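You operate a simulated robot arm through the tools that you are given. There is no shell and no other tool. Be economical: measure what you need, move in short steps, check, and stop when the job is done.

You run a simulated robot arm. Do the job below in one go: nothing can be reset, and whatever is moved stays where it is left.

## Task
Measure the red-taped short hose's crimp and lay it in its grade's lane.
Fine: 32.00 mm within 0.25 is GOOD, larger REDO, smaller SCRAP. Leave the caliper open.

Only the result counts: the job must be done as asked and must still hold three seconds after the hand-in. Knocking over, shifting, dropping, spilling or breaking anything else fails it.

## Robot
A 6-joint arm with a two-finger parallel gripper, fixed in place. Base frame: the origin is at the foot of the arm, x ahead of it, y to its left, z up; the work surface is at about z = 0.94. Units: m, degrees, N and s.
With the tool pointing down near the work surface it reaches from about 0.22 to 0.62 m from the base axis. Its first joint turns from -66.0 to 66.0 degrees. Payload 2.7 kg.
Tool frame: the origin (TCP) lies between the finger pads and is the grasp point; the fingertips stand 0.023 m ahead of it; z points along the fingers, y is the line along which they close. Largest opening 0.094 m; finger width 0.038, thickness 0.01; the body of the gripper, 0.054 by 0.096 m, starts 0.039 m behind the TCP.
Orientation is told as [roll, pitch, yaw] about the base's x, y, z axes, in that order, counted from this pose: with the fingers straight down and closing along the base's y, the tool's x points along the base's -x, its y along +y and its z along -z.

## Interface
- The arm moves only by the tool drive_tool. Its argument "plan" is a list of rows, each a list of 7 numbers: the opening in per cent of the stroke, from 0 (shut) to 100 (fully open), then the shift along the tool's x, y, z in cm, then the turn, a rotation vector about the tool's x, y, z in rad. In form: [[gripper, dx, dy, dz, wx, wy, wz], ...]. A call has 1 to 8 rows; each row is the pose to reach, as a shift and turn from the pose commanded when the call began, along the tool's axes at that moment. A row lasts 0.2 s, in which the tool goes at most 0.05 m and 8.6 degrees; a call with a longer step from one row to the next is refused whole, and so is a gripper value outside its range. Where a pose cannot be reached the arm comes as near as it can. A force on the tool above 40 N (or 10 N above the force at the start of the call, whichever is more), or a blocked arm, ends the call early, and 0.2 s more pass. Each finger travels about 0.045 m/s and halts on what it meets, pressing with about 34 N; the grip force reading is that of the motor and also rises with nothing between the fingers. The clock runs only during rows and for 0.2 s after the last one: add rows that repeat a pose to give the fingers time. It gives the time, the measured TCP pose, the force on the tool (base axes), the opening and the grip force at its end, in the units of the frame above (readings bear some noise).
- Cameras (640 x 400 px; columns grow to the right, rows downward): "scene" is fixed at [0.0899, -0.4546, 1.4018]; the picture's right is [0.57, -0.82, 0.00], its down [-0.54, -0.38, -0.75] and it looks along [0.62, 0.43, -0.66] (base axes); focal length 316 px, centre (320, 200). "wrist" rides on the gripper at [-0.039, 0, -0.044] in the tool frame; the picture's right is [0.00, -1.00, 0.00], its down [0.97, 0.00, -0.24] and it looks along [0.24, 0.00, 0.97] (tool axes); focal length 218 px, centre (320, 200).
- snapshot(camera): a new picture of that camera. The clock stands still meanwhile.
- pixel_to_xyz(camera, pixels): for up to 12 pixels [column, row] of the newest picture of that camera ("zoom" is the newest enlarged one), the place [x, y, z] in the base frame of the surface seen there, good to about 0.002 m, but the place of the scene camera against the robot may be out by one fixed shift of up to 0.012 m in any direction. The clock stands still meanwhile.
- zoom(camera, box): a new picture of the part [left, top, right, bottom] of that camera's present view, enlarged. The clock stands still meanwhile.
- job_done(): hands the job in; it is judged then, once.

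Keep the steps short. Do not move on a guess: measure, check each grasp and each placing, and mend mistakes. In all there are 80 turns and 38 pictures (those below and enlarged ones count). Leave the gripper open and the arm clear of the work at the hand-in unless told otherwise, and finish with a single line.

The tools are called after "Call:" as a command line: name --pt "numbers of a row" for each row, then --argument value for the rest, lists and objects as JSON in quotes. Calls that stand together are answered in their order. drive_tool: Moves the arm, as the interface text tells. Its arguments: {"type":"object","properties":{"plan":{"type":"array"}},"required":["plan"]} The other tools are called the same way: snapshot (camera) takes a picture; pixel_to_xyz (camera, pixels) gives the place of the surface under pixels of a picture; zoom (camera, box) takes an enlarged picture of a part of a camera's view; job_done () hands the job in.

At the start:

```text
t: 0.0
tool_pos: [0.3268, -0.226, 1.1501]
tool_rot: [0.0, 0.0, -0.1]
ft_force: [-0.5, -0.3, 0.8]
width: 0.094
gripper_force: 0.0
```

scene: 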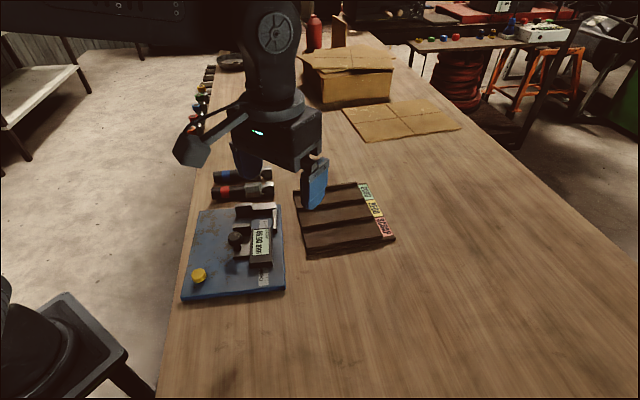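
wrist: 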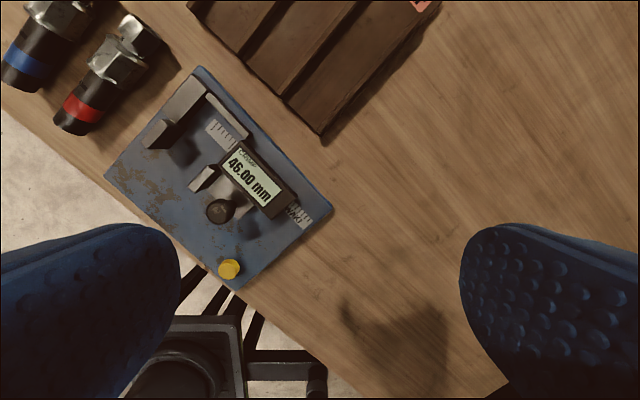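

I see two short hoses (blue and red tape), a caliper on a blue plate reading 46.00 mm, and a three-lane tray. I'll enlarge both views first.

Call:
zoom --camera "scene" --box '[170, 150, 410, 310]'

Call:
zoom --camera "wrist" --box '[0, 0, 460, 290]'

```text
2.50 times, centred on (290, 230) of scene
```

zoom: 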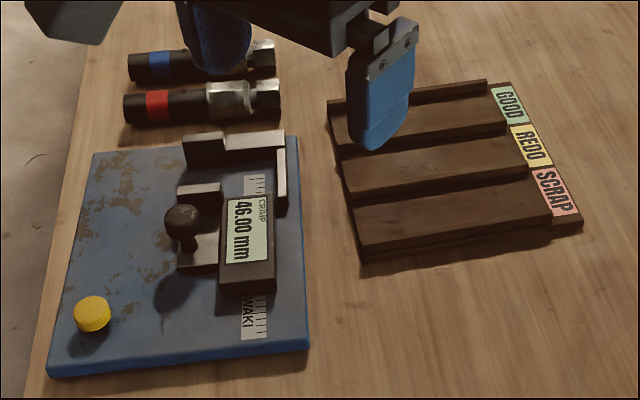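

```text
1.38 times, centred on (230, 145) of wrist
```

zoom: 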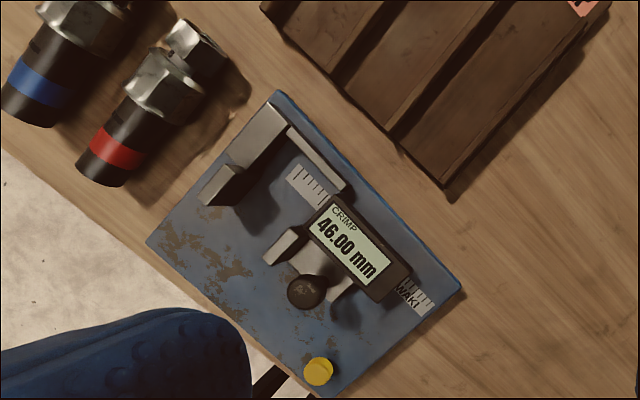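

Now I measure key points in the wrist view (hose ends, caliper jaws, knob, plate corners, tray).

Call:
snapshot --camera "wrist"

Call:
pixel_to_xyz --camera "wrist" --pixels '[[77, 107], [112, 68], [142, 32], [157, 130], [205, 92], [204, 178], [220, 208], [229, 267], [197, 67], [331, 208], [106, 177], [240, 288]]'

Call:
pixel_to_xyz --camera "scene" --pixels '[[224, 190], [240, 188], [256, 187], [270, 186], [246, 207], [278, 204], [244, 223], [236, 236], [199, 275], [267, 235], [283, 292], [182, 298]]'

Call:
pixel_to_xyz --camera "wrist" --pixels '[[225, 15], [245, 45], [270, 75], [300, 110], [318, 140], [300, 60], [340, 85], [265, 30], [150, 148], [180, 107], [232, 110], [250, 175]]'

```text
33 pictures are left
```

wrist: 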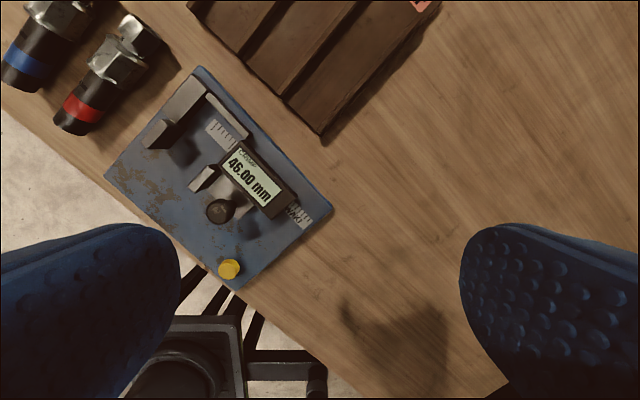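

```text
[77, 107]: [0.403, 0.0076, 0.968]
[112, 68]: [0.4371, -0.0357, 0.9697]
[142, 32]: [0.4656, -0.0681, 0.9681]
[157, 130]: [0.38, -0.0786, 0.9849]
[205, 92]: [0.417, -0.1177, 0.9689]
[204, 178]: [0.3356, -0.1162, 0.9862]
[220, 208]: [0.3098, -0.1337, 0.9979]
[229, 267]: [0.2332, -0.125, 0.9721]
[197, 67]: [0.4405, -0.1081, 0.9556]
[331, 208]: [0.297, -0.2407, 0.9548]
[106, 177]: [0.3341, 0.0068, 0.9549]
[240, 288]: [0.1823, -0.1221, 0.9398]
```

```text
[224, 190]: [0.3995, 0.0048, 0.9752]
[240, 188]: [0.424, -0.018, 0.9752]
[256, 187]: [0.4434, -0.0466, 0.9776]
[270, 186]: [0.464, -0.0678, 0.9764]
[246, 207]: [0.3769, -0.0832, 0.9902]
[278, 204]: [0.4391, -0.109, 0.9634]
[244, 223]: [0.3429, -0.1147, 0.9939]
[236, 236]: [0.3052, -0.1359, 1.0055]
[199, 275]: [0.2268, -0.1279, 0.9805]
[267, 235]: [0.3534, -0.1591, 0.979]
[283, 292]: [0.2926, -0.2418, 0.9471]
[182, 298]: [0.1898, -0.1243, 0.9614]
```

```text
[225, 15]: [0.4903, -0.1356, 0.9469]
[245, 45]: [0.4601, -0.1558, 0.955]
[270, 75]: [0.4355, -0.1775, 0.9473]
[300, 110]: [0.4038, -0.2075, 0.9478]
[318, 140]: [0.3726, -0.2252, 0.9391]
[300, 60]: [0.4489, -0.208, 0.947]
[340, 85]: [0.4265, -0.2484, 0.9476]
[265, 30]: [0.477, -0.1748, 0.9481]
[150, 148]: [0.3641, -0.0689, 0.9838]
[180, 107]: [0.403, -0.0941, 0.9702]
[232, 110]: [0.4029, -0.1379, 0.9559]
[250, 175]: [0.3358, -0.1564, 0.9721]
```

The hose and jaws run roughly parallel (about -48° in yaw). I'll turn the tool by -48° and move over the caliper for a closer look, staying high (z ≈ 1.13).

Call:
drive_tool --pt "100 -0.9 2.1 0.3 0 0 0.14" --pt "100 -1.8 4.2 0.6 0 0 0.28" --pt "100 -2.7 6.3 0.9 0 0 0.42" --pt "100 -3.6 8.4 1.2 0 0 0.56" --pt "100 -4.5 10.5 1.6 0 0 0.7" --pt "100 -5.3 12.6 2.0 0 0 0.84" --pt "100 -5.3 12.6 2.0 0 0 0.84"

Call:
snapshot --camera "wrist"

Call:
snapshot --camera "scene"

```text
t: 1.6
tool_pos: [0.3808, -0.101, 1.133]
tool_rot: [0.0, 0.1, -48.2]
ft_force: [0.2, -0.4, -0.4]
width: 0.0938
gripper_force: 0.1
```

```text
32 pictures are left
```

wrist: 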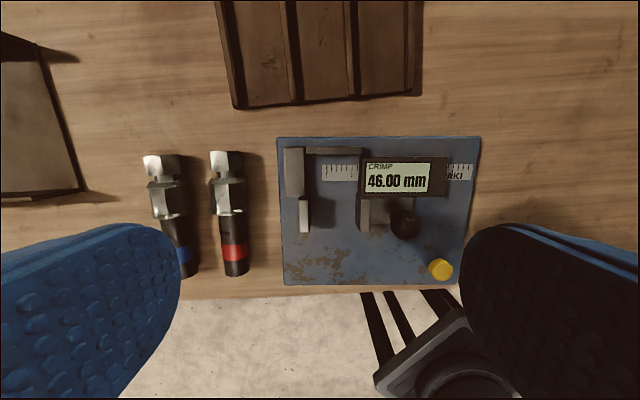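

```text
31 pictures are left
```

scene: 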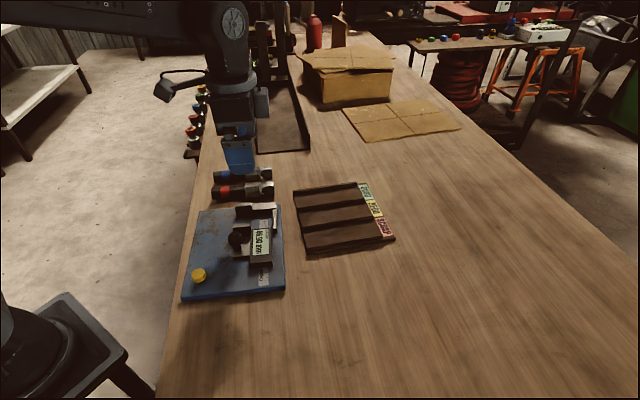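

The wrist picture is well aligned now. I enlarge the hoses and caliper.

Call:
zoom --camera "wrist" --box '[130, 120, 370, 290]'

Call:
pixel_to_xyz --camera "wrist" --pixels '[[236, 272], [233, 245], [232, 228], [228, 200], [227, 182], [225, 155], [163, 160], [170, 205], [182, 250], [304, 225], [304, 205], [294, 150]]'

Call:
pixel_to_xyz --camera "wrist" --pixels '[[365, 220], [365, 203], [402, 220], [440, 266], [290, 180], [330, 150], [279, 137], [481, 137], [285, 283], [232, 108], [422, 95], [290, 100]]'

```text
2.35 times, centred on (250, 205) of wrist
```

zoom: 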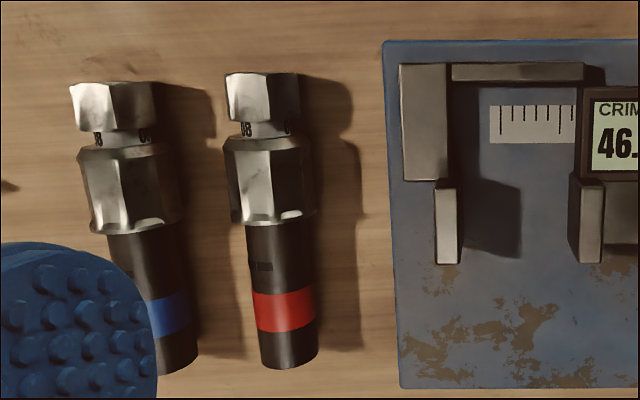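

```text
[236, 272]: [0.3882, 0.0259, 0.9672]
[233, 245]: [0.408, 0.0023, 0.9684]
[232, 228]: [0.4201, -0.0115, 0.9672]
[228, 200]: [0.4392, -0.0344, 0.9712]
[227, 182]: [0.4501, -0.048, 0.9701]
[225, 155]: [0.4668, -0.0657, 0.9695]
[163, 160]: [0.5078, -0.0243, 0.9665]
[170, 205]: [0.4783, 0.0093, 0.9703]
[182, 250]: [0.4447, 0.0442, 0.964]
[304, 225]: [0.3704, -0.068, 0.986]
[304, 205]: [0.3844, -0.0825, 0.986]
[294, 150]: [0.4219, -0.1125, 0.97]
```

```text
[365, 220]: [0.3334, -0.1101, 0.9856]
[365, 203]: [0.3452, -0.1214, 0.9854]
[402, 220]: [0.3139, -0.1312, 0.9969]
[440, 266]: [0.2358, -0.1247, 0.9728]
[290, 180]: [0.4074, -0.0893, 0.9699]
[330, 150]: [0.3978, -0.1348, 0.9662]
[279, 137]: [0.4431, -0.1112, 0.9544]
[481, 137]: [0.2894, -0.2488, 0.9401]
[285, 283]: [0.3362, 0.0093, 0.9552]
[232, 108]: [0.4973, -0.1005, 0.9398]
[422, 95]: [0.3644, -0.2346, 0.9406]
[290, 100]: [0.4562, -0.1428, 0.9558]
```

The crimp is the fluted ferrule by the black hose; jaw tips stand at z≈0.986, plate top at 0.955. Before moving I enlarge the caliper's knob, display and button.

Call:
zoom --camera "wrist" --box '[340, 140, 500, 290]'

Call:
pixel_to_xyz --camera "zoom" --pixels '[[280, 220], [245, 215], [310, 215], [280, 195], [280, 245], [270, 100], [180, 220], [270, 155], [365, 150], [380, 340], [220, 190], [270, 300]]'

Call:
zoom --camera "scene" --box '[180, 190, 300, 300]'

```text
2.67 times, centred on (420, 215) of wrist
```

zoom: 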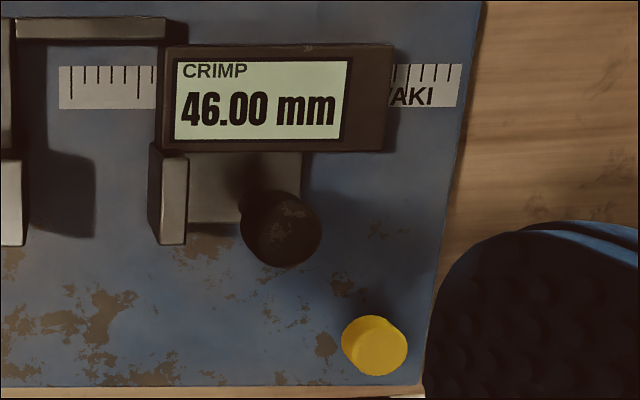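

```text
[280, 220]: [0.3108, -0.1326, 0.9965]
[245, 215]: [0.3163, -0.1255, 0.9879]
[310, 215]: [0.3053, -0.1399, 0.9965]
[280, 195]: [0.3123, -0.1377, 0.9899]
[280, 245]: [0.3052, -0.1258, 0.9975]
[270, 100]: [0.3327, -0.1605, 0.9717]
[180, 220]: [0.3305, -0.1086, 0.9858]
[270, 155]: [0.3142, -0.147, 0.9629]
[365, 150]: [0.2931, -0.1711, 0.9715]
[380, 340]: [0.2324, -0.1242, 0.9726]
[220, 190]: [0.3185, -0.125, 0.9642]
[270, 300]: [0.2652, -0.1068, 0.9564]
```

```text
3.64 times, centred on (240, 245) of scene
```

zoom: 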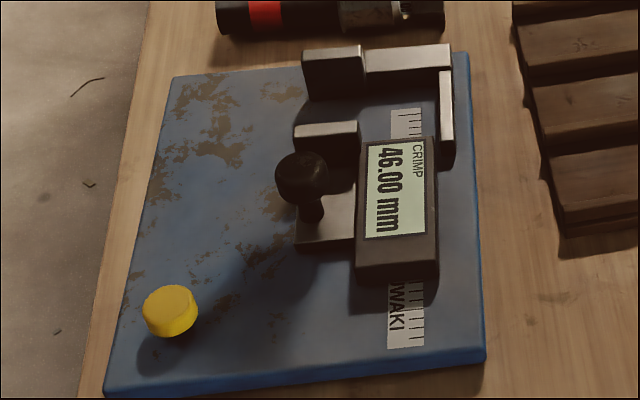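

Knob ball centre is about (0.311, -0.133), top z 0.9975, about 24 mm wide. I'll first check the caliper's zero: bring the tool above the knob with the fingers at ~34 mm, at a safe height.

Call:
drive_tool --pt "36 0.8 -2.5 1 0 0 0" --pt "36 1.6 -5 3 0 0 0" --pt "36 2.3 -7.5 6 0 0 0" --pt "36 2.3 -7.5 8.3 0 0 0" --pt "36 2.3 -7.5 8.3 0 0 0" --pt "36 2.3 -7.5 8.3 0 0 0"

Call:
snapshot --camera "wrist"

```text
t: 3.0
tool_pos: [0.3087, -0.1325, 1.0483]
tool_rot: [0.0, 0.0, -48.3]
ft_force: [0.2, 0.8, -1.1]
width: 0.0338
gripper_force: 0.0
```

```text
27 pictures are left
```

wrist: 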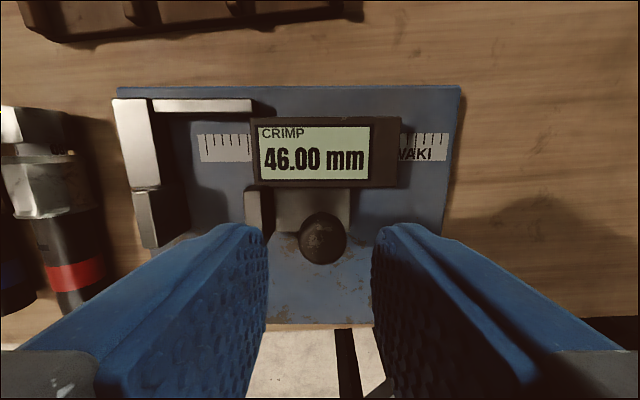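

The knob (323, 238) sits between the fingers but a few mm toward the image's bottom; I measure it again from here.

Call:
pixel_to_xyz --camera "wrist" --pixels '[[323, 238], [323, 218], [323, 258], [302, 240], [345, 240], [257, 210], [257, 230], [150, 215], [175, 200], [255, 200]]'

```text
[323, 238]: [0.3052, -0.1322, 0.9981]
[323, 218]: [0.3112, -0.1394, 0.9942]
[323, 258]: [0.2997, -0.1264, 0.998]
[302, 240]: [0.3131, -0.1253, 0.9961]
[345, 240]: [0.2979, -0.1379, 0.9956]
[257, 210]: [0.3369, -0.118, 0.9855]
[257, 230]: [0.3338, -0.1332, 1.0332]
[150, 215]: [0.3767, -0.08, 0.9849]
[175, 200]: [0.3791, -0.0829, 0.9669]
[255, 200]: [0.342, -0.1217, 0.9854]
```

Knob centre ≈ (0.3055, -0.132). I centre on it and lower to TCP z ≈ 1.005 in small steps.

Call:
drive_tool --pt "36 0.2 -0.15 1 0 0 0" --pt "36 0.2 -0.15 2 0 0 0" --pt "36 0.2 -0.15 3 0 0 0" --pt "36 0.2 -0.15 3.7 0 0 0" --pt "36 0.2 -0.15 4.3 0 0 0"

Call:
snapshot --camera "wrist"

```text
t: 4.2
tool_pos: [0.3054, -0.1326, 1.0034]
tool_rot: [0.0, 0.0, -48.2]
ft_force: [0.1, -0.1, -1.2]
width: 0.034
gripper_force: 0.0
```

```text
26 pictures are left
```

wrist: 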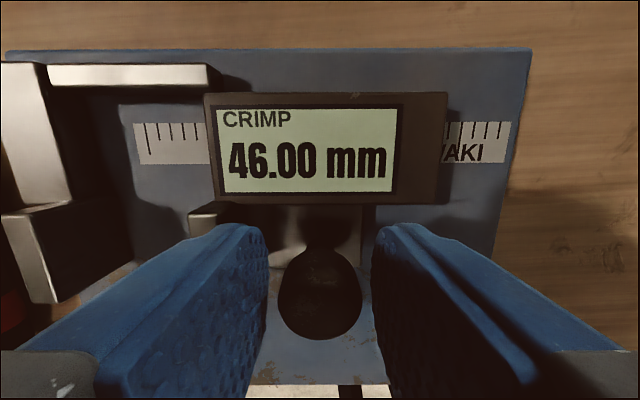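

The fingers straddle the knob without touching. I now slide it toward the fixed jaw (tool +y) 4 cm, slowly.

Call:
drive_tool --pt "36 0 0.5 0 0 0 0" --pt "36 0 1 0 0 0 0" --pt "36 0 1.6 0 0 0 0" --pt "36 0 2.2 0 0 0 0" --pt "36 0 2.8 0 0 0 0" --pt "36 0 3.4 0 0 0 0" --pt "36 0 4 0 0 0 0"

Call:
snapshot --camera "wrist"

```text
t: 5.7
tool_pos: [0.329, -0.1128, 1.0053]
tool_rot: [-0.6, 0.1, -48.2]
ft_force: [-6.9, -7.0, 5.6]
width: 0.0317
gripper_force: 0.0
stopped in row 7: the force on the tool passed its limit (the readings are from after the stop); the commanded pose is now the measured one
```

```text
25 pictures are left
```

wrist: 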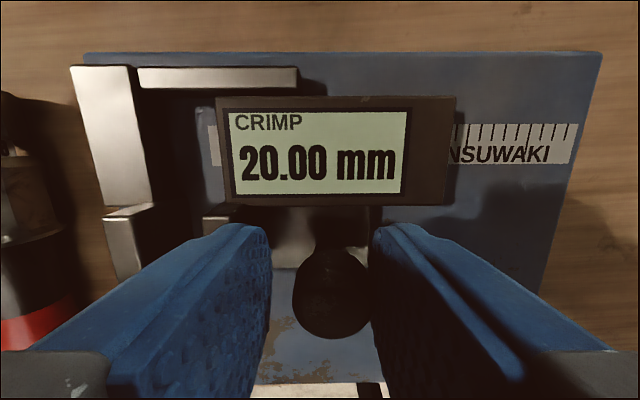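

The slide stops at 20.00 mm (its end stop). I'll push it back open gently, in the other direction, watching the force.

Call:
drive_tool --pt "36 0 -0.4 0 0 0 0" --pt "36 0 -0.9 0 0 0 0" --pt "36 0 -1.4 0 0 0 0" --pt "36 0 -1.9 0 0 0 0" --pt "36 0 -2.4 0 0 0 0" --pt "36 0 -2.9 0 0 0 0" --pt "36 0 -3.3 0 0 0 0"

Call:
snapshot --camera "wrist"

```text
t: 7.3
tool_pos: [0.3039, -0.1339, 1.0035]
tool_rot: [-0.6, 0.1, -48.1]
ft_force: [0.4, -0.1, 0.6]
width: 0.0339
gripper_force: 0.3
```

```text
24 pictures are left
```

wrist: 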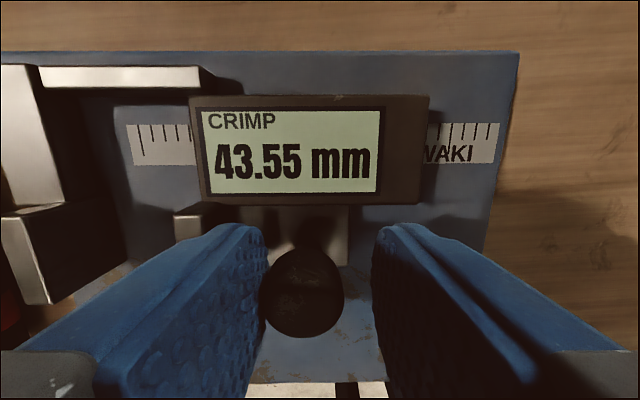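

43.55 mm. A further 2.5 mm opens it to 46; then I back off and rise, levelling the tool's small 0.6° roll.

Call:
drive_tool --pt "36 0 -0.15 0 0 0 0" --pt "36 0 -0.25 0 0 0 0" --pt "36 0 -0.25 0 0 0 0" --pt "36 0 0.15 0 0 0 0" --pt "36 0 0.15 -2 -0.007 0.0078 0" --pt "36 0 0.15 -6 -0.007 0.0078 0" --pt "36 0 0.15 -10 -0.007 0.0078 0" --pt "60 0 0.15 -13 -0.007 0.0078 0"

Call:
snapshot --camera "wrist"

```text
t: 9.1
tool_pos: [0.307, -0.1316, 1.1357]
tool_rot: [-0.2, 0.6, -48.3]
ft_force: [0.4, 0.5, 0.1]
width: 0.0564
gripper_force: 0.0
```

```text
23 pictures are left
```

wrist: 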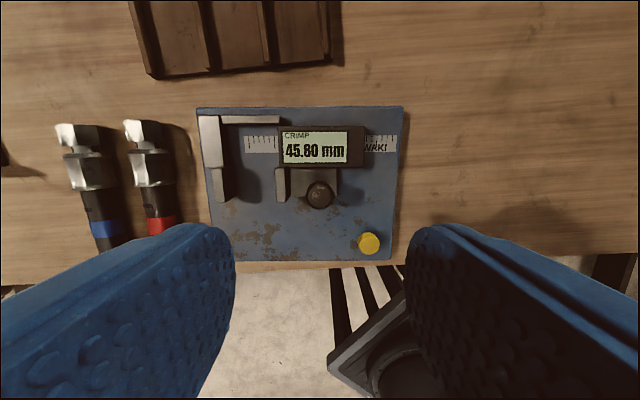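

45.80 mm with a free slide; fine. Now to the red hose: grasp point on the black body ≈ (0.4066, 0.0043), axis at about -49.4°. I go above it with a 44 mm opening so as to clear the blue hose.

Call:
drive_tool --pt "47 0.7 3.5 0 -0.0035 -0.0105 0.019" --pt "47 1.5 7 0 -0.0035 -0.0105 0.019" --pt "47 2.2 10.5 1 -0.0035 -0.0105 0.019" --pt "47 3 14 3 -0.0035 -0.0105 0.019" --pt "47 3.5 16.5 5.5 -0.0035 -0.0105 0.019" --pt "47 3.5 16.5 7.5 -0.0035 -0.0105 0.019" --pt "47 3.5 16.5 7.5 -0.0035 -0.0105 0.019"

Call:
snapshot --camera "wrist"

```text
t: 10.7
tool_pos: [0.4062, 0.0035, 1.0591]
tool_rot: [0.1, 0.0, -49.2]
ft_force: [0.2, -0.4, 0.0]
width: 0.0441
gripper_force: 0.0
```

```text
22 pictures are left
```

wrist: 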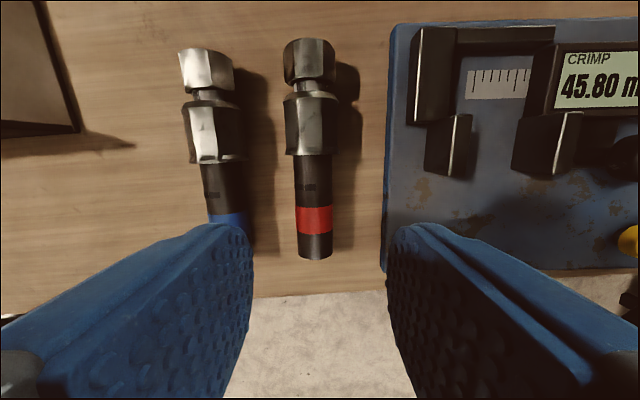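

I refine the hose's centreline from this view.

Call:
pixel_to_xyz --camera "wrist" --pixels '[[315, 250], [315, 218], [313, 170], [312, 120], [310, 60], [296, 220], [333, 220], [299, 250], [330, 250], [284, 120], [340, 120], [236, 200]]'

```text
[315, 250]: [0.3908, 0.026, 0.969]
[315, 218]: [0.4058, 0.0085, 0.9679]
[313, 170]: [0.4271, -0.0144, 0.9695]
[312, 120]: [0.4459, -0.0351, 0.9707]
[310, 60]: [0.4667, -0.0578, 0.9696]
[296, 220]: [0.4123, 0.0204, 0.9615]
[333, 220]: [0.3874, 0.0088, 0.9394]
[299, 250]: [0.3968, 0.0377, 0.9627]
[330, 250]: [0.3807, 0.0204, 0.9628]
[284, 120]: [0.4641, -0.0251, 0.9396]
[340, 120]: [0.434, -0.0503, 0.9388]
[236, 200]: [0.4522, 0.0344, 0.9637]
```

Axis lies at about -48°, 3.4 mm to the tool's +y. I correct, then descend to TCP z ≈ 0.969 (tips 6 mm above the table).

Call:
drive_tool --pt "43 0 0.34 1 0 0 -0.017" --pt "43 0 0.34 3 0 0 -0.017" --pt "43 0 0.34 5 0 0 -0.017" --pt "43 0 0.34 7 0 0 -0.017" --pt "43 0 0.34 8 0 0 -0.017" --pt "43 0 0.34 8.6 0 0 -0.017" --pt "43 0 0.34 9 0 0 -0.017"

Call:
snapshot --camera "wrist"

```text
t: 12.3
tool_pos: [0.4101, 0.0047, 0.9695]
tool_rot: [0.1, 0.0, -48.4]
ft_force: [-0.1, 0.1, 0.6]
width: 0.0402
gripper_force: 0.1
```

```text
21 pictures are left
```

wrist: 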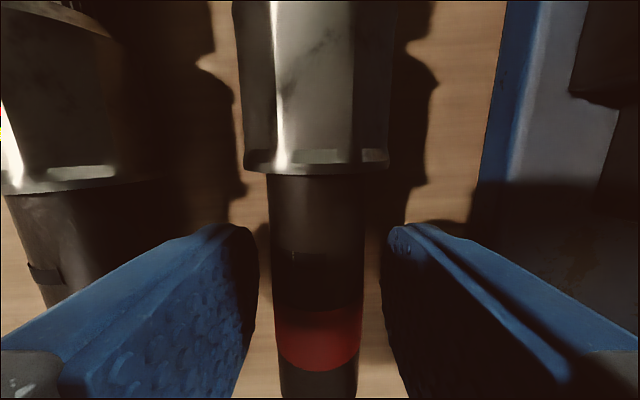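

The hose is centred between the fingers, clear of the ferrule. Close the grip.

Call:
drive_tool --pt "0 0 0 0 0 0 0" --pt "0 0 0 0 0 0 0" --pt "0 0 0 0 0 0 0" --pt "0 0 0 0 0 0 0"

```text
t: 13.3
tool_pos: [0.41, 0.0067, 0.9693]
tool_rot: [0.0, 0.0, -48.3]
ft_force: [0.1, 0.6, -0.1]
width: 0.0237
gripper_force: 34.3
```

Held at 23.7 mm, 34 N. Lift 6.5 cm, then carry the hose above the jaw gap (shift 0.95 cm along tool x, -10.7 cm along y).

Call:
drive_tool --pt "0 0 0 -1.5 0 0 0" --pt "0 0 0 -4 0 0 0" --pt "0 0 0 -6.5 0 0 0" --pt "0 0.3 -2.7 -6.5 0 0 0" --pt "0 0.6 -5.4 -6.5 0 0 0" --pt "0 0.95 -8.1 -6.5 0 0 0" --pt "0 0.95 -10.7 -6.5 0 0 0" --pt "0 0.95 -10.7 -6.5 0 0 0"

Call:
snapshot --camera "wrist"

Call:
zoom --camera "scene" --box '[160, 150, 320, 300]'

```text
t: 15.1
tool_pos: [0.3246, -0.0597, 1.0343]
tool_rot: [0.0, 0.0, -48.4]
ft_force: [-0.3, 0.0, -0.2]
width: 0.0002
gripper_force: 34.6
```

```text
20 pictures are left
```

wrist: 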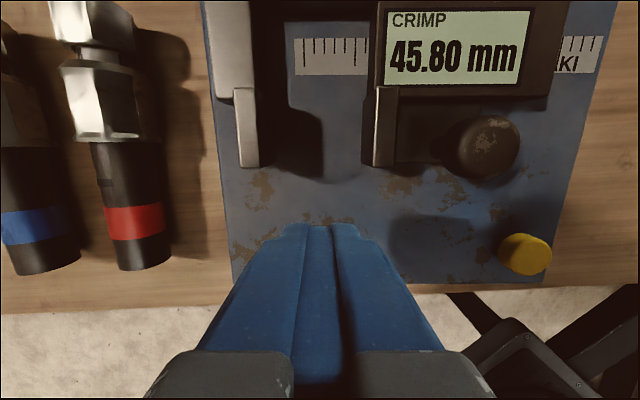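

```text
2.67 times, centred on (240, 225) of scene
```

zoom: 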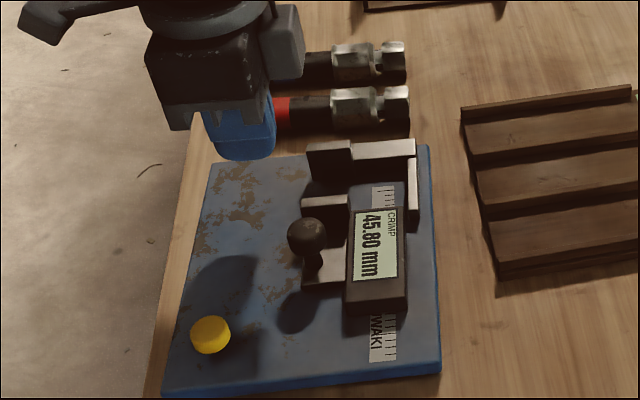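

The grip slipped off on the lift: fingers shut at 0 mm and the hose still lies in its old spot. I measure where it lies now.

Call:
pixel_to_xyz --camera "wrist" --pixels '[[144, 258], [135, 222], [126, 165], [106, 100], [94, 20], [246, 130], [384, 130], [246, 100], [384, 100], [40, 220], [250, 165], [382, 165]]'

Call:
zoom --camera "wrist" --box '[0, 0, 440, 280]'

```text
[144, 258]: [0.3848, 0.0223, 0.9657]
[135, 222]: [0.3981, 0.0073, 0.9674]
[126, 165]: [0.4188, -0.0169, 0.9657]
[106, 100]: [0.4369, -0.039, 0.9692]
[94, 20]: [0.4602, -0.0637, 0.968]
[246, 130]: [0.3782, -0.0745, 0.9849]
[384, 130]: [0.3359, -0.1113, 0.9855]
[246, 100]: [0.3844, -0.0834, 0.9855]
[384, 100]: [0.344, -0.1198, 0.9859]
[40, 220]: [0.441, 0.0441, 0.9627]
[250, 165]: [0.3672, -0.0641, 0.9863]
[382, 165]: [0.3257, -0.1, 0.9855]
```

```text
1.43 times, centred on (220, 140) of wrist
```

zoom: 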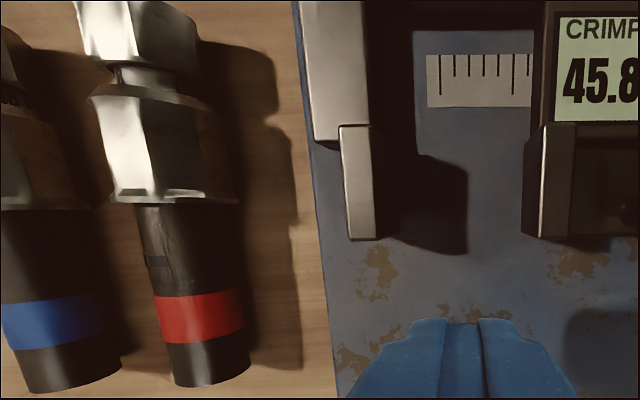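

The hose is unmoved. Second try: grip closer to the ferrule (nearer its weight), 5 mm lower, and lift more slowly. I go back above it and descend.

Call:
drive_tool --pt "43 -0.5 2.7 0 0 0 0" --pt "43 -1 5.4 0 0 0 0" --pt "43 -1.5 8.1 0 0 0 0" --pt "43 -1.8 10.65 0 0 0 0" --pt "43 -1.8 10.65 2 0 0 0" --pt "43 -1.8 10.65 4.5 0 0 0" --pt "43 -1.8 10.65 6 0 0 0" --pt "43 -1.8 10.65 6.9 0 0 0"

Call:
snapshot --camera "wrist"

```text
t: 16.9
tool_pos: [0.4144, -0.0005, 0.9642]
tool_rot: [0.0, 0.0, -48.2]
ft_force: [0.4, 0.3, -0.4]
width: 0.0405
gripper_force: 0.0
```

```text
17 pictures are left
```

wrist: 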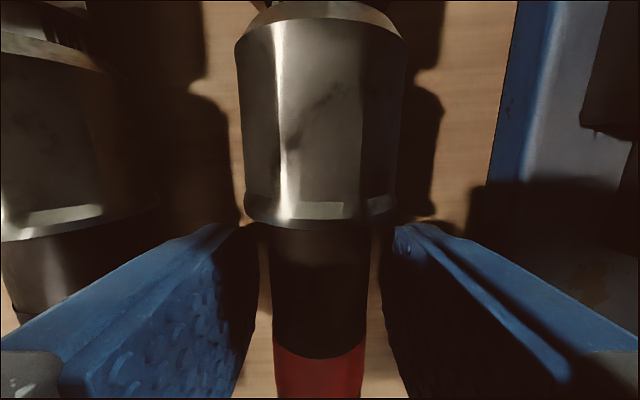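

Centred, just short of the ferrule. Close, hold, and lift 1 cm slowly to test.

Call:
drive_tool --pt "0 0 0 0 0 0 0" --pt "0 0 0 0 0 0 0" --pt "0 0 0 0 0 0 0" --pt "0 0 0 0 0 0 0" --pt "0 0 0 -0.2 0 0 0" --pt "0 0 0 -0.4 0 0 0" --pt "0 0 0 -0.7 0 0 0" --pt "0 0 0 -1.0 0 0 0"

Call:
snapshot --camera "wrist"

```text
t: 18.7
tool_pos: [0.4143, -0.0009, 0.9745]
tool_rot: [0.0, 0.0, -48.3]
ft_force: [1.3, 0.0, -2.4]
width: 0.0239
gripper_force: 33.5
```

```text
16 pictures are left
```

wrist: 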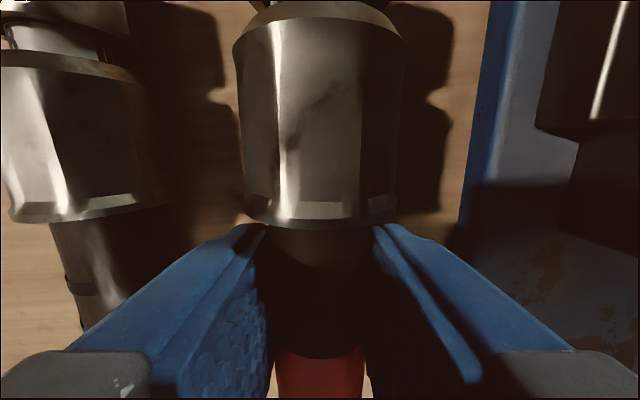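

The hose came up with the gripper (width 23.9 mm, load 2.4 N). I lift further, slowly.

Call:
drive_tool --pt "0 0 0 -0.5 0 0 0" --pt "0 0 0 -1.1 0 0 0" --pt "0 0 0 -1.8 0 0 0" --pt "0 0 0 -2.5 0 0 0" --pt "0 0 0 -3.3 0 0 0" --pt "0 0 0 -4.1 0 0 0" --pt "0 0 0 -4.8 0 0 0" --pt "0 0 0 -5.4 0 0 0"

```text
t: 20.5
tool_pos: [0.4143, 0.0002, 1.0281]
tool_rot: [-0.2, 0.0, -48.4]
ft_force: [-0.8, -0.3, -1.9]
width: 0.024
gripper_force: 34.2
```

Still held. Carry above the jaw gap (gap centre line measured midway between the jaw tops), then look.

Call:
drive_tool --pt "0 0.2 -1.4 0 0 0 0" --pt "0 0.4 -2.9 0 0 0 0" --pt "0 0.6 -4.4 0 0 0 0" --pt "0 0.8 -5.9 0 0 0 0" --pt "0 1.0 -7.4 0 0 0 0" --pt "0 1.2 -8.8 0 0 0 0" --pt "0 1.3 -9.9 0 0 0 0" --pt "0 1.3 -10.5 0 0 0 0"

Call:
snapshot --camera "wrist"

Call:
zoom --camera "scene" --box '[160, 150, 320, 300]'

```text
t: 22.3
tool_pos: [0.3285, -0.0609, 1.0307]
tool_rot: [0.0, -0.1, -48.3]
ft_force: [0.1, 0.0, -1.9]
width: 0.0237
gripper_force: 33.8
```

```text
15 pictures are left
```

wrist: 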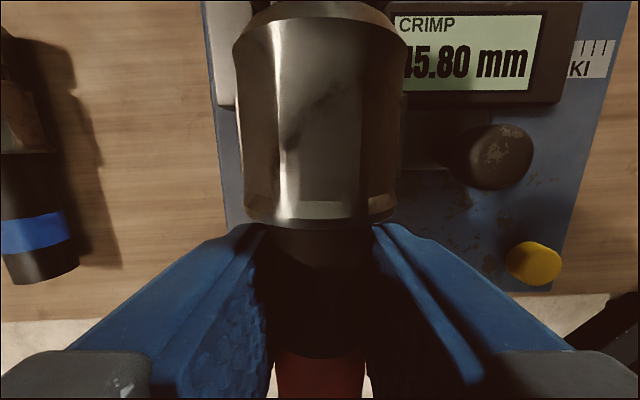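

```text
2.67 times, centred on (240, 225) of scene
```

zoom: 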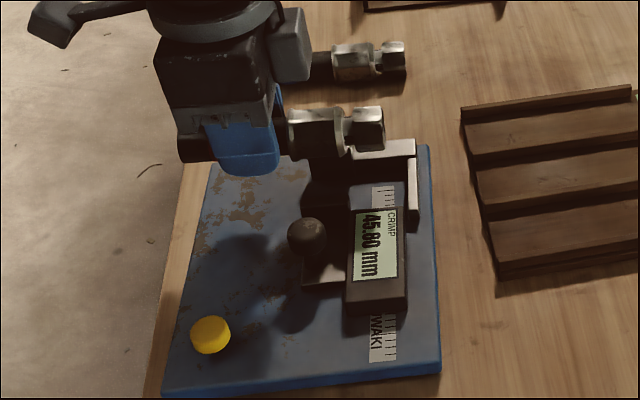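

Aligned over the gap. Lower in steps to TCP z ≈ 0.983 first.

Call:
drive_tool --pt "0 0 0 0.8 0 0 0" --pt "0 0 0 1.6 0 0 0" --pt "0 0 0 2.4 0 0 0" --pt "0 0 0 3.2 0 0 0" --pt "0 0 0 3.8 0 0 0" --pt "0 0 0 4.3 0 0 0" --pt "0 0 0 4.6 0 0 0" --pt "0 0 0 4.6 0 0 0"

Call:
snapshot --camera "wrist"

```text
t: 24.1
tool_pos: [0.3271, -0.0602, 0.982]
tool_rot: [0.0, -0.1, -48.3]
ft_force: [0.2, -0.4, -1.4]
width: 0.0234
gripper_force: 34.2
```

```text
13 pictures are left
```

wrist: 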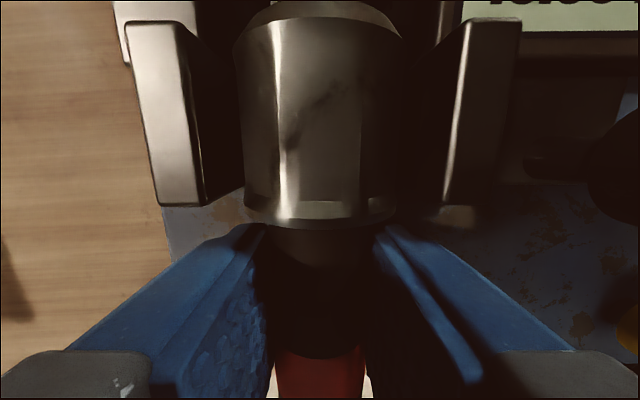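

The ferrule sits centred between the jaws. Lower another 2.5 mm until it touches the plate.

Call:
drive_tool --pt "0 0 0 0.08 0 0 0" --pt "0 0 0 0.16 0 0 0" --pt "0 0 0 0.2 0 0 0" --pt "0 0 0 0.2 0 0 0"

```text
t: 25.1
tool_pos: [0.3272, -0.0594, 0.9815]
tool_rot: [0.0, 0.0, -48.2]
ft_force: [-0.3, 0.8, -2.5]
width: 0.0239
gripper_force: 33.6
```

No contact yet; another 1.5 mm.

Call:
drive_tool --pt "0 0 0 0.05 0 0 0" --pt "0 0 0 0.1 0 0 0" --pt "0 0 0 0.15 0 0 0" --pt "0 0 0 0.15 0 0 0"

```text
t: 26.1
tool_pos: [0.3275, -0.0594, 0.9804]
tool_rot: [0.0, -0.1, -48.4]
ft_force: [-6.8, 3.8, 11.4]
width: 0.0239
gripper_force: 34.0
```

Contact (11 N up). I ease up 0.7 mm and open the fingers to 40 mm.

Call:
drive_tool --pt "0 0 0 -0.07 0 0 0" --pt "35 0 0 -0.07 0 0 0" --pt "43 0 0 -0.07 0 0 0" --pt "43 0 0 -0.07 0 0 0" --pt "43 0 0 -1.5 0 0 0" --pt "43 0 0 -4 0 0 0" --pt "43 0 0 -8 0 0 0" --pt "43 0 0 -11 0 0 0"

Call:
snapshot --camera "wrist"

```text
t: 27.9
tool_pos: [0.3303, -0.0583, 1.091]
tool_rot: [-0.1, 0.0, -48.3]
ft_force: [-0.6, 1.3, 0.4]
width: 0.0404
gripper_force: 0.0
```

```text
12 pictures are left
```

wrist: 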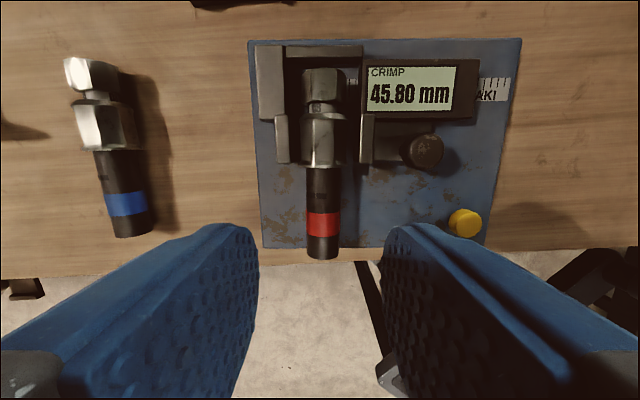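

The hose lies well between the jaws. Next I move above the knob with a 34 mm opening and check the pose.

Call:
drive_tool --pt "36 -1 -1.7 0 0 0 0" --pt "36 -2 -3.4 0 0 0 0" --pt "36 -3 -5.1 0 0 0 0" --pt "36 -3.9 -6.7 1 0 0 0" --pt "36 -3.9 -6.7 3 0 0 0" --pt "36 -3.9 -6.7 5 0 0 0" --pt "36 -3.9 -6.7 5 0 0 0"

Call:
snapshot --camera "wrist"

```text
t: 29.5
tool_pos: [0.3036, -0.1317, 1.0412]
tool_rot: [0.1, 0.1, -48.3]
ft_force: [0.4, 0.5, -0.6]
width: 0.0338
gripper_force: 0.2
```

```text
11 pictures are left
```

wrist: 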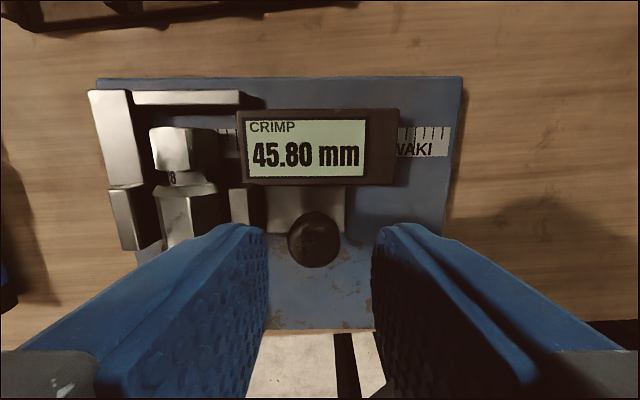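

Knob in the middle (slightly left). Lower to z ≈ 1.004 and begin to slide about 1.2 cm toward the hose.

Call:
drive_tool --pt "36 0 0.1 1 0 0 0" --pt "36 0 0.1 2 0 0 0" --pt "36 0 0.1 3 0 0 0" --pt "36 0 0.1 3.7 0 0 0" --pt "36 0 0.4 3.7 0 0 0" --pt "36 0 0.7 3.7 0 0 0" --pt "36 0 1.0 3.7 0 0 0" --pt "36 0 1.3 3.7 0 0 0"

```text
t: 31.3
tool_pos: [0.3132, -0.1246, 1.0041]
tool_rot: [0.0, 0.0, -48.3]
ft_force: [0.4, -0.5, 0.6]
width: 0.0334
gripper_force: 0.0
```

No resistance yet. Go on 6 mm in fine steps.

Call:
drive_tool --pt "36 0 0.1 0 0 0 0" --pt "36 0 0.2 0 0 0 0" --pt "36 0 0.3 0 0 0 0" --pt "36 0 0.4 0 0 0 0" --pt "36 0 0.5 0 0 0 0" --pt "36 0 0.6 0 0 0 0"

Call:
snapshot --camera "wrist"

```text
t: 32.7
tool_pos: [0.3186, -0.1213, 1.0029]
tool_rot: [0.1, 0.0, -48.3]
ft_force: [-5.4, -0.9, 2.5]
width: 0.032
gripper_force: 0.1
```

```text
10 pictures are left
```

wrist: 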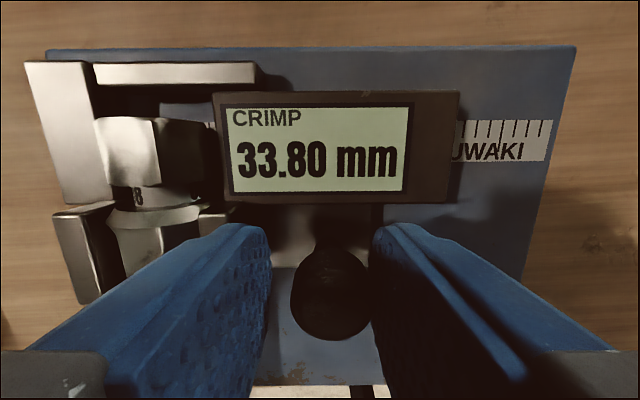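

33.80 mm with about 5 N; it may not be seated against both jaws yet. Push 3 mm further in fine steps.

Call:
drive_tool --pt "36 0 0.05 0 0 0 0" --pt "36 0 0.1 0 0 0 0" --pt "36 0 0.15 0 0 0 0" --pt "36 0 0.2 0 0 0 0" --pt "36 0 0.25 0 0 0 0" --pt "36 0 0.3 0 0 0 0"

Call:
snapshot --camera "wrist"

```text
t: 34.1
tool_pos: [0.3185, -0.1195, 1.0026]
tool_rot: [-0.1, 0.0, -48.4]
ft_force: [-6.3, -15.1, -5.5]
width: 0.0318
gripper_force: 0.1
```

```text
9 pictures are left
```

wrist: 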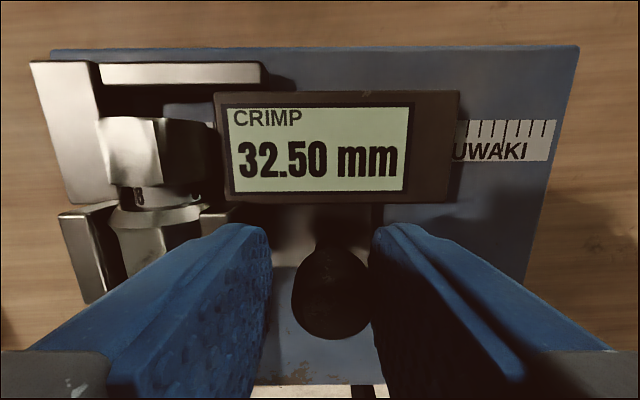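

32.50 mm at ~17 N. To see whether it is settled I press another 1 mm.

Call:
drive_tool --pt "36 0 0.05 0 0 0 0" --pt "36 0 0.1 0 0 0 0" --pt "36 0 0.1 0 0 0 0" --pt "36 0 0.1 0 0 0 0"

Call:
zoom --camera "wrist" --box '[20, 40, 470, 320]'

```text
t: 35.1
tool_pos: [0.3198, -0.1205, 1.0032]
tool_rot: [-0.2, 0.1, -48.3]
ft_force: [-17.4, -21.0, -7.9]
width: 0.0315
gripper_force: 0.0
```

```text
1.42 times, centred on (245, 180) of wrist
```

zoom: 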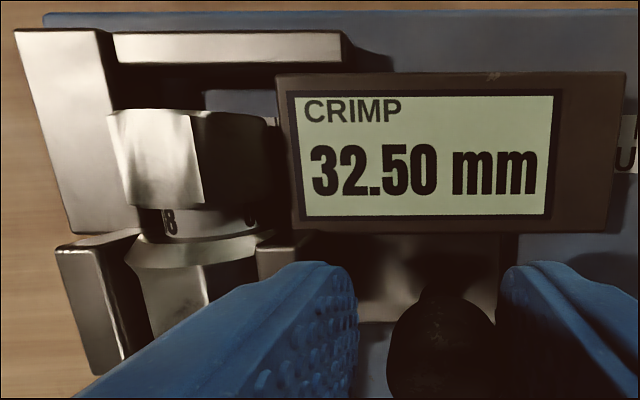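

The reading holds at 32.50 mm from 17 to 27 N: larger than 32.25, so REDO. Now slide the jaw back open, back off and rise.

Call:
drive_tool --pt "36 0 -0.5 0 0 0 0" --pt "36 0 -1.0 0 0 0 0" --pt "36 0 -1.5 0 0 0 0" --pt "36 0 -2.0 0 0 0 0" --pt "36 0 -2.3 0 0 0 0" --pt "36 0 -2.3 0 0 0 0" --pt "36 0 -1.8 0 0 0 0" --pt "36 0 -1.8 -4 0 0 0"

Call:
drive_tool --pt "43 0 0 -3 0 0 0" --pt "43 1 1.5 -5 0 0 0" --pt "43 2 3.5 -5 0 0 0" --pt "43 3 5.5 -5 0 0 0" --pt "43 3.8 6.6 -5 0 0 0" --pt "43 3.8 6.6 -5 0 0 0"

Call:
snapshot --camera "wrist"

```text
t: 36.9
tool_pos: [0.3063, -0.1284, 1.0439]
tool_rot: [-0.1, 0.0, -48.3]
ft_force: [0.7, 0.7, -0.4]
width: 0.0339
gripper_force: 0.0
```

```text
t: 38.3
tool_pos: [0.3311, -0.0577, 1.0936]
tool_rot: [-0.1, -0.1, -48.3]
ft_force: [0.9, 0.1, 0.0]
width: 0.0403
gripper_force: 0.1
```

```text
7 pictures are left
```

wrist: 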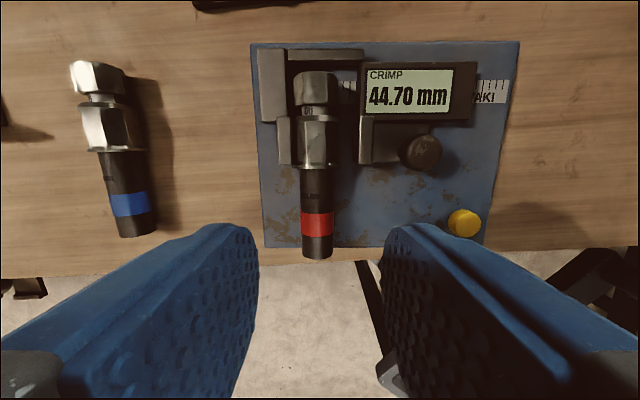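

Caliper open at 44.70 mm. Now I measure the hose's place and the tray lanes are for later.

Call:
pixel_to_xyz --camera "wrist" --pixels '[[317, 250], [317, 222], [316, 180], [316, 145], [315, 90], [302, 222], [332, 222], [285, 145], [365, 145], [316, 170]]'

Call:
pixel_to_xyz --camera "scene" --pixels '[[296, 198], [355, 183], [299, 214], [365, 203], [301, 233], [375, 222], [303, 250], [383, 238], [395, 238], [320, 205], [325, 222], [330, 240]]'

Call:
zoom --camera "scene" --box '[280, 170, 410, 260]'

```text
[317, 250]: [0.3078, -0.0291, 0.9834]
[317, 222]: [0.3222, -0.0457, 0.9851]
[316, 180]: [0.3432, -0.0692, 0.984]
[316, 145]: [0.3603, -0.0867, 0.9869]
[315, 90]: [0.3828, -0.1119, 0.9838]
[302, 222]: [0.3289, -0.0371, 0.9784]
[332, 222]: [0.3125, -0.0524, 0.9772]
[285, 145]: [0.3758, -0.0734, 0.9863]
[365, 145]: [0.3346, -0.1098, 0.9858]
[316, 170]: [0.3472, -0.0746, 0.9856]
```

```text
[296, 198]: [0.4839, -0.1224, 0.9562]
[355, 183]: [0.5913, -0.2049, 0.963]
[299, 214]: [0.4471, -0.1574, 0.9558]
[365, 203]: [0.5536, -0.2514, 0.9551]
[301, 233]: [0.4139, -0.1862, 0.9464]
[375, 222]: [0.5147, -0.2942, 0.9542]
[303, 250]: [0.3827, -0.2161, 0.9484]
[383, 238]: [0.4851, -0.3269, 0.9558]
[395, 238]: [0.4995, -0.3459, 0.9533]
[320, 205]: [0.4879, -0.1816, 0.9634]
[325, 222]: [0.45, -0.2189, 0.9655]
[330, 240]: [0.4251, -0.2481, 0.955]
```

```text
4.44 times, centred on (345, 215) of scene
```

zoom: 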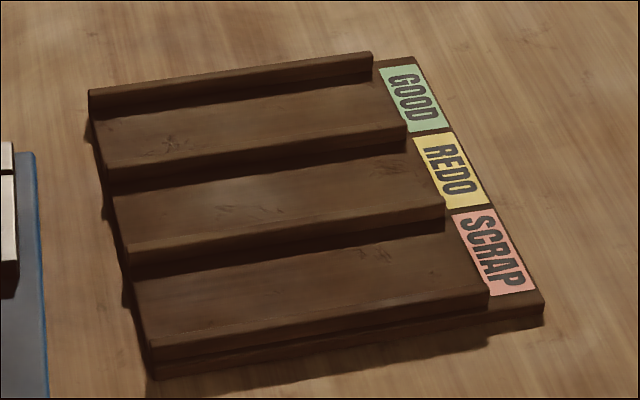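

The lanes need a closer look before I bring the hose. I move the empty tool high over the tray (≈(0.47, -0.21), z 1.13) for one picture.

Call:
drive_tool --pt "43 -2.5 0 -1.5 0 0 0" --pt "43 -5.5 0.1 -3 0 0 0" --pt "43 -8.5 0.2 -3.6 0 0 0" --pt "43 -11.5 0.3 -3.6 0 0 0" --pt "43 -14.5 0.4 -3.6 0 0 0" --pt "43 -17.5 0.5 -3.6 0 0 0" --pt "43 -20.6 0.6 -3.6 0 0 0" --pt "43 -20.6 0.6 -3.6 0 0 0"

Call:
snapshot --camera "wrist"

```text
t: 40.1
tool_pos: [0.4732, -0.2089, 1.1274]
tool_rot: [0.1, 0.1, -48.3]
ft_force: [0.6, -0.4, 0.1]
width: 0.0406
gripper_force: 0.1
```

```text
5 pictures are left
```

wrist: 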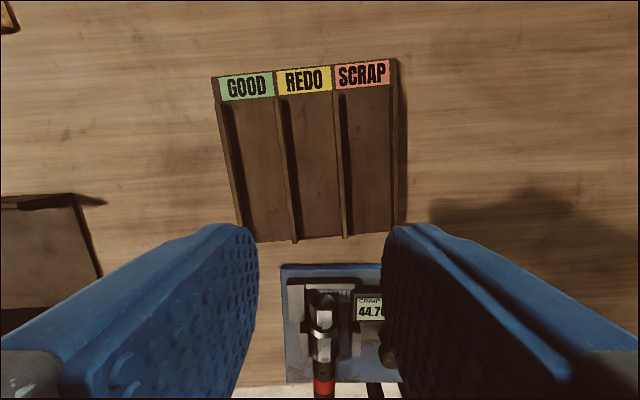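

Clear: the REDO lane is the middle one, between the ridges at about columns 283–297 and 335–346. I measure it.

Call:
pixel_to_xyz --camera "wrist" --pixels '[[280, 110], [288, 170], [295, 235], [335, 110], [340, 170], [345, 233], [310, 110], [315, 170], [320, 232], [305, 80], [321, 240], [298, 100]]'

Call:
pixel_to_xyz --camera "wrist" --pixels '[[283, 110], [298, 190], [291, 190], [332, 110], [336, 190], [340, 190], [343, 190], [344, 200], [300, 215], [270, 240], [397, 60], [318, 200]]'

```text
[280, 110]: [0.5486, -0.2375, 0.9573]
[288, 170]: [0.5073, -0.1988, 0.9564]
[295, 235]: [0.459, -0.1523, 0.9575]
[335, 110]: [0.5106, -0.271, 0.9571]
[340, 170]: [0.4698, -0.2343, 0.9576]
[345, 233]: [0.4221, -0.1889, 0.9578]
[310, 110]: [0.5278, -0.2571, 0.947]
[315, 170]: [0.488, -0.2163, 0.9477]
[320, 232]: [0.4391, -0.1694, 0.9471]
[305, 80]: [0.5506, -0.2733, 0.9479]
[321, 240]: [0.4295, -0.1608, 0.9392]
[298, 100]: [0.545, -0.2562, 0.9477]
```

```text
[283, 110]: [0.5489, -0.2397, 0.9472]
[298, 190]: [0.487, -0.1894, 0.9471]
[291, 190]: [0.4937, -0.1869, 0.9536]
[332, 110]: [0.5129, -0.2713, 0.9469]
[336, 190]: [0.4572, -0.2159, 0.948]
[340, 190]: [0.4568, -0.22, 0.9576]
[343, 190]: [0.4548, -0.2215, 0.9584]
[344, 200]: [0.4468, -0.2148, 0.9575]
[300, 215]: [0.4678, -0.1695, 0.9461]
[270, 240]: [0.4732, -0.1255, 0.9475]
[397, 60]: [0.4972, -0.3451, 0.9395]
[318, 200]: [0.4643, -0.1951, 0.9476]
```

REDO lane: direction ≈ -43.2°, floor z 0.947, ridges to 0.958, centre line through (0.488, -0.216) or so, about 46 mm wide. Hose now lies at v-line against the fixed jaw. I return above the hose.

Call:
drive_tool --pt "43 3 0 0 0 0 0" --pt "43 6 -0.1 0 0 0 0" --pt "43 9 -0.2 0 0 0 0" --pt "43 12 -0.2 0 0 0 0" --pt "43 15 -0.3 1 0 0 0" --pt "43 18 -0.36 3 0 0 0" --pt "43 20.7 -0.36 5.5 0 0 0" --pt "43 20.7 -0.36 7.7 0 0 0"

Call:
drive_tool --pt "43 0 0 0 0 0 0" --pt "43 0 0 0 0 0 0"

```text
t: 41.9
tool_pos: [0.3319, -0.0562, 1.0508]
tool_rot: [0.0, 0.1, -48.3]
ft_force: [0.2, -0.4, -0.8]
width: 0.0403
gripper_force: 0.0
```

```text
t: 42.5
tool_pos: [0.3323, -0.0567, 1.051]
tool_rot: [0.0, 0.0, -48.3]
ft_force: [0.0, -0.6, 0.9]
width: 0.0402
gripper_force: 0.0
```

On target (u 0.263, v -0.210). Lower to TCP z ≈ 0.983.

Call:
drive_tool --pt "43 0 0 1.5 0 0 0" --pt "43 0 0 3 0 0 0" --pt "43 0 0 4.5 0 0 0" --pt "43 0 0 5.6 0 0 0" --pt "43 0 0 6.4 0 0 0" --pt "43 0 0 6.8 0 0 0" --pt "43 0 0 6.8 0 0 0"

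Call:
drive_tool --pt "0 0 0 0 0 0 0" --pt "0 0 0 0 0 0 0" --pt "0 0 0 0 0 0 0" --pt "0 0 0 0 0 0 0" --pt "0 0 -0.2 -0.2 0 0 0" --pt "0 0 -0.5 -0.5 0 0 0" --pt "0 0 -0.5 -0.8 0 0 0" --pt "0 0 -0.5 -1.1 0 0 0"

```text
t: 44.1
tool_pos: [0.3325, -0.0557, 0.9839]
tool_rot: [-0.1, 0.0, -48.2]
ft_force: [-0.5, 0.2, 1.3]
width: 0.0404
gripper_force: 0.1
```

```text
t: 45.9
tool_pos: [0.3288, -0.0601, 0.9962]
tool_rot: [0.0, -0.1, -48.3]
ft_force: [0.7, -1.5, -2.2]
width: 0.0237
gripper_force: 33.9
```

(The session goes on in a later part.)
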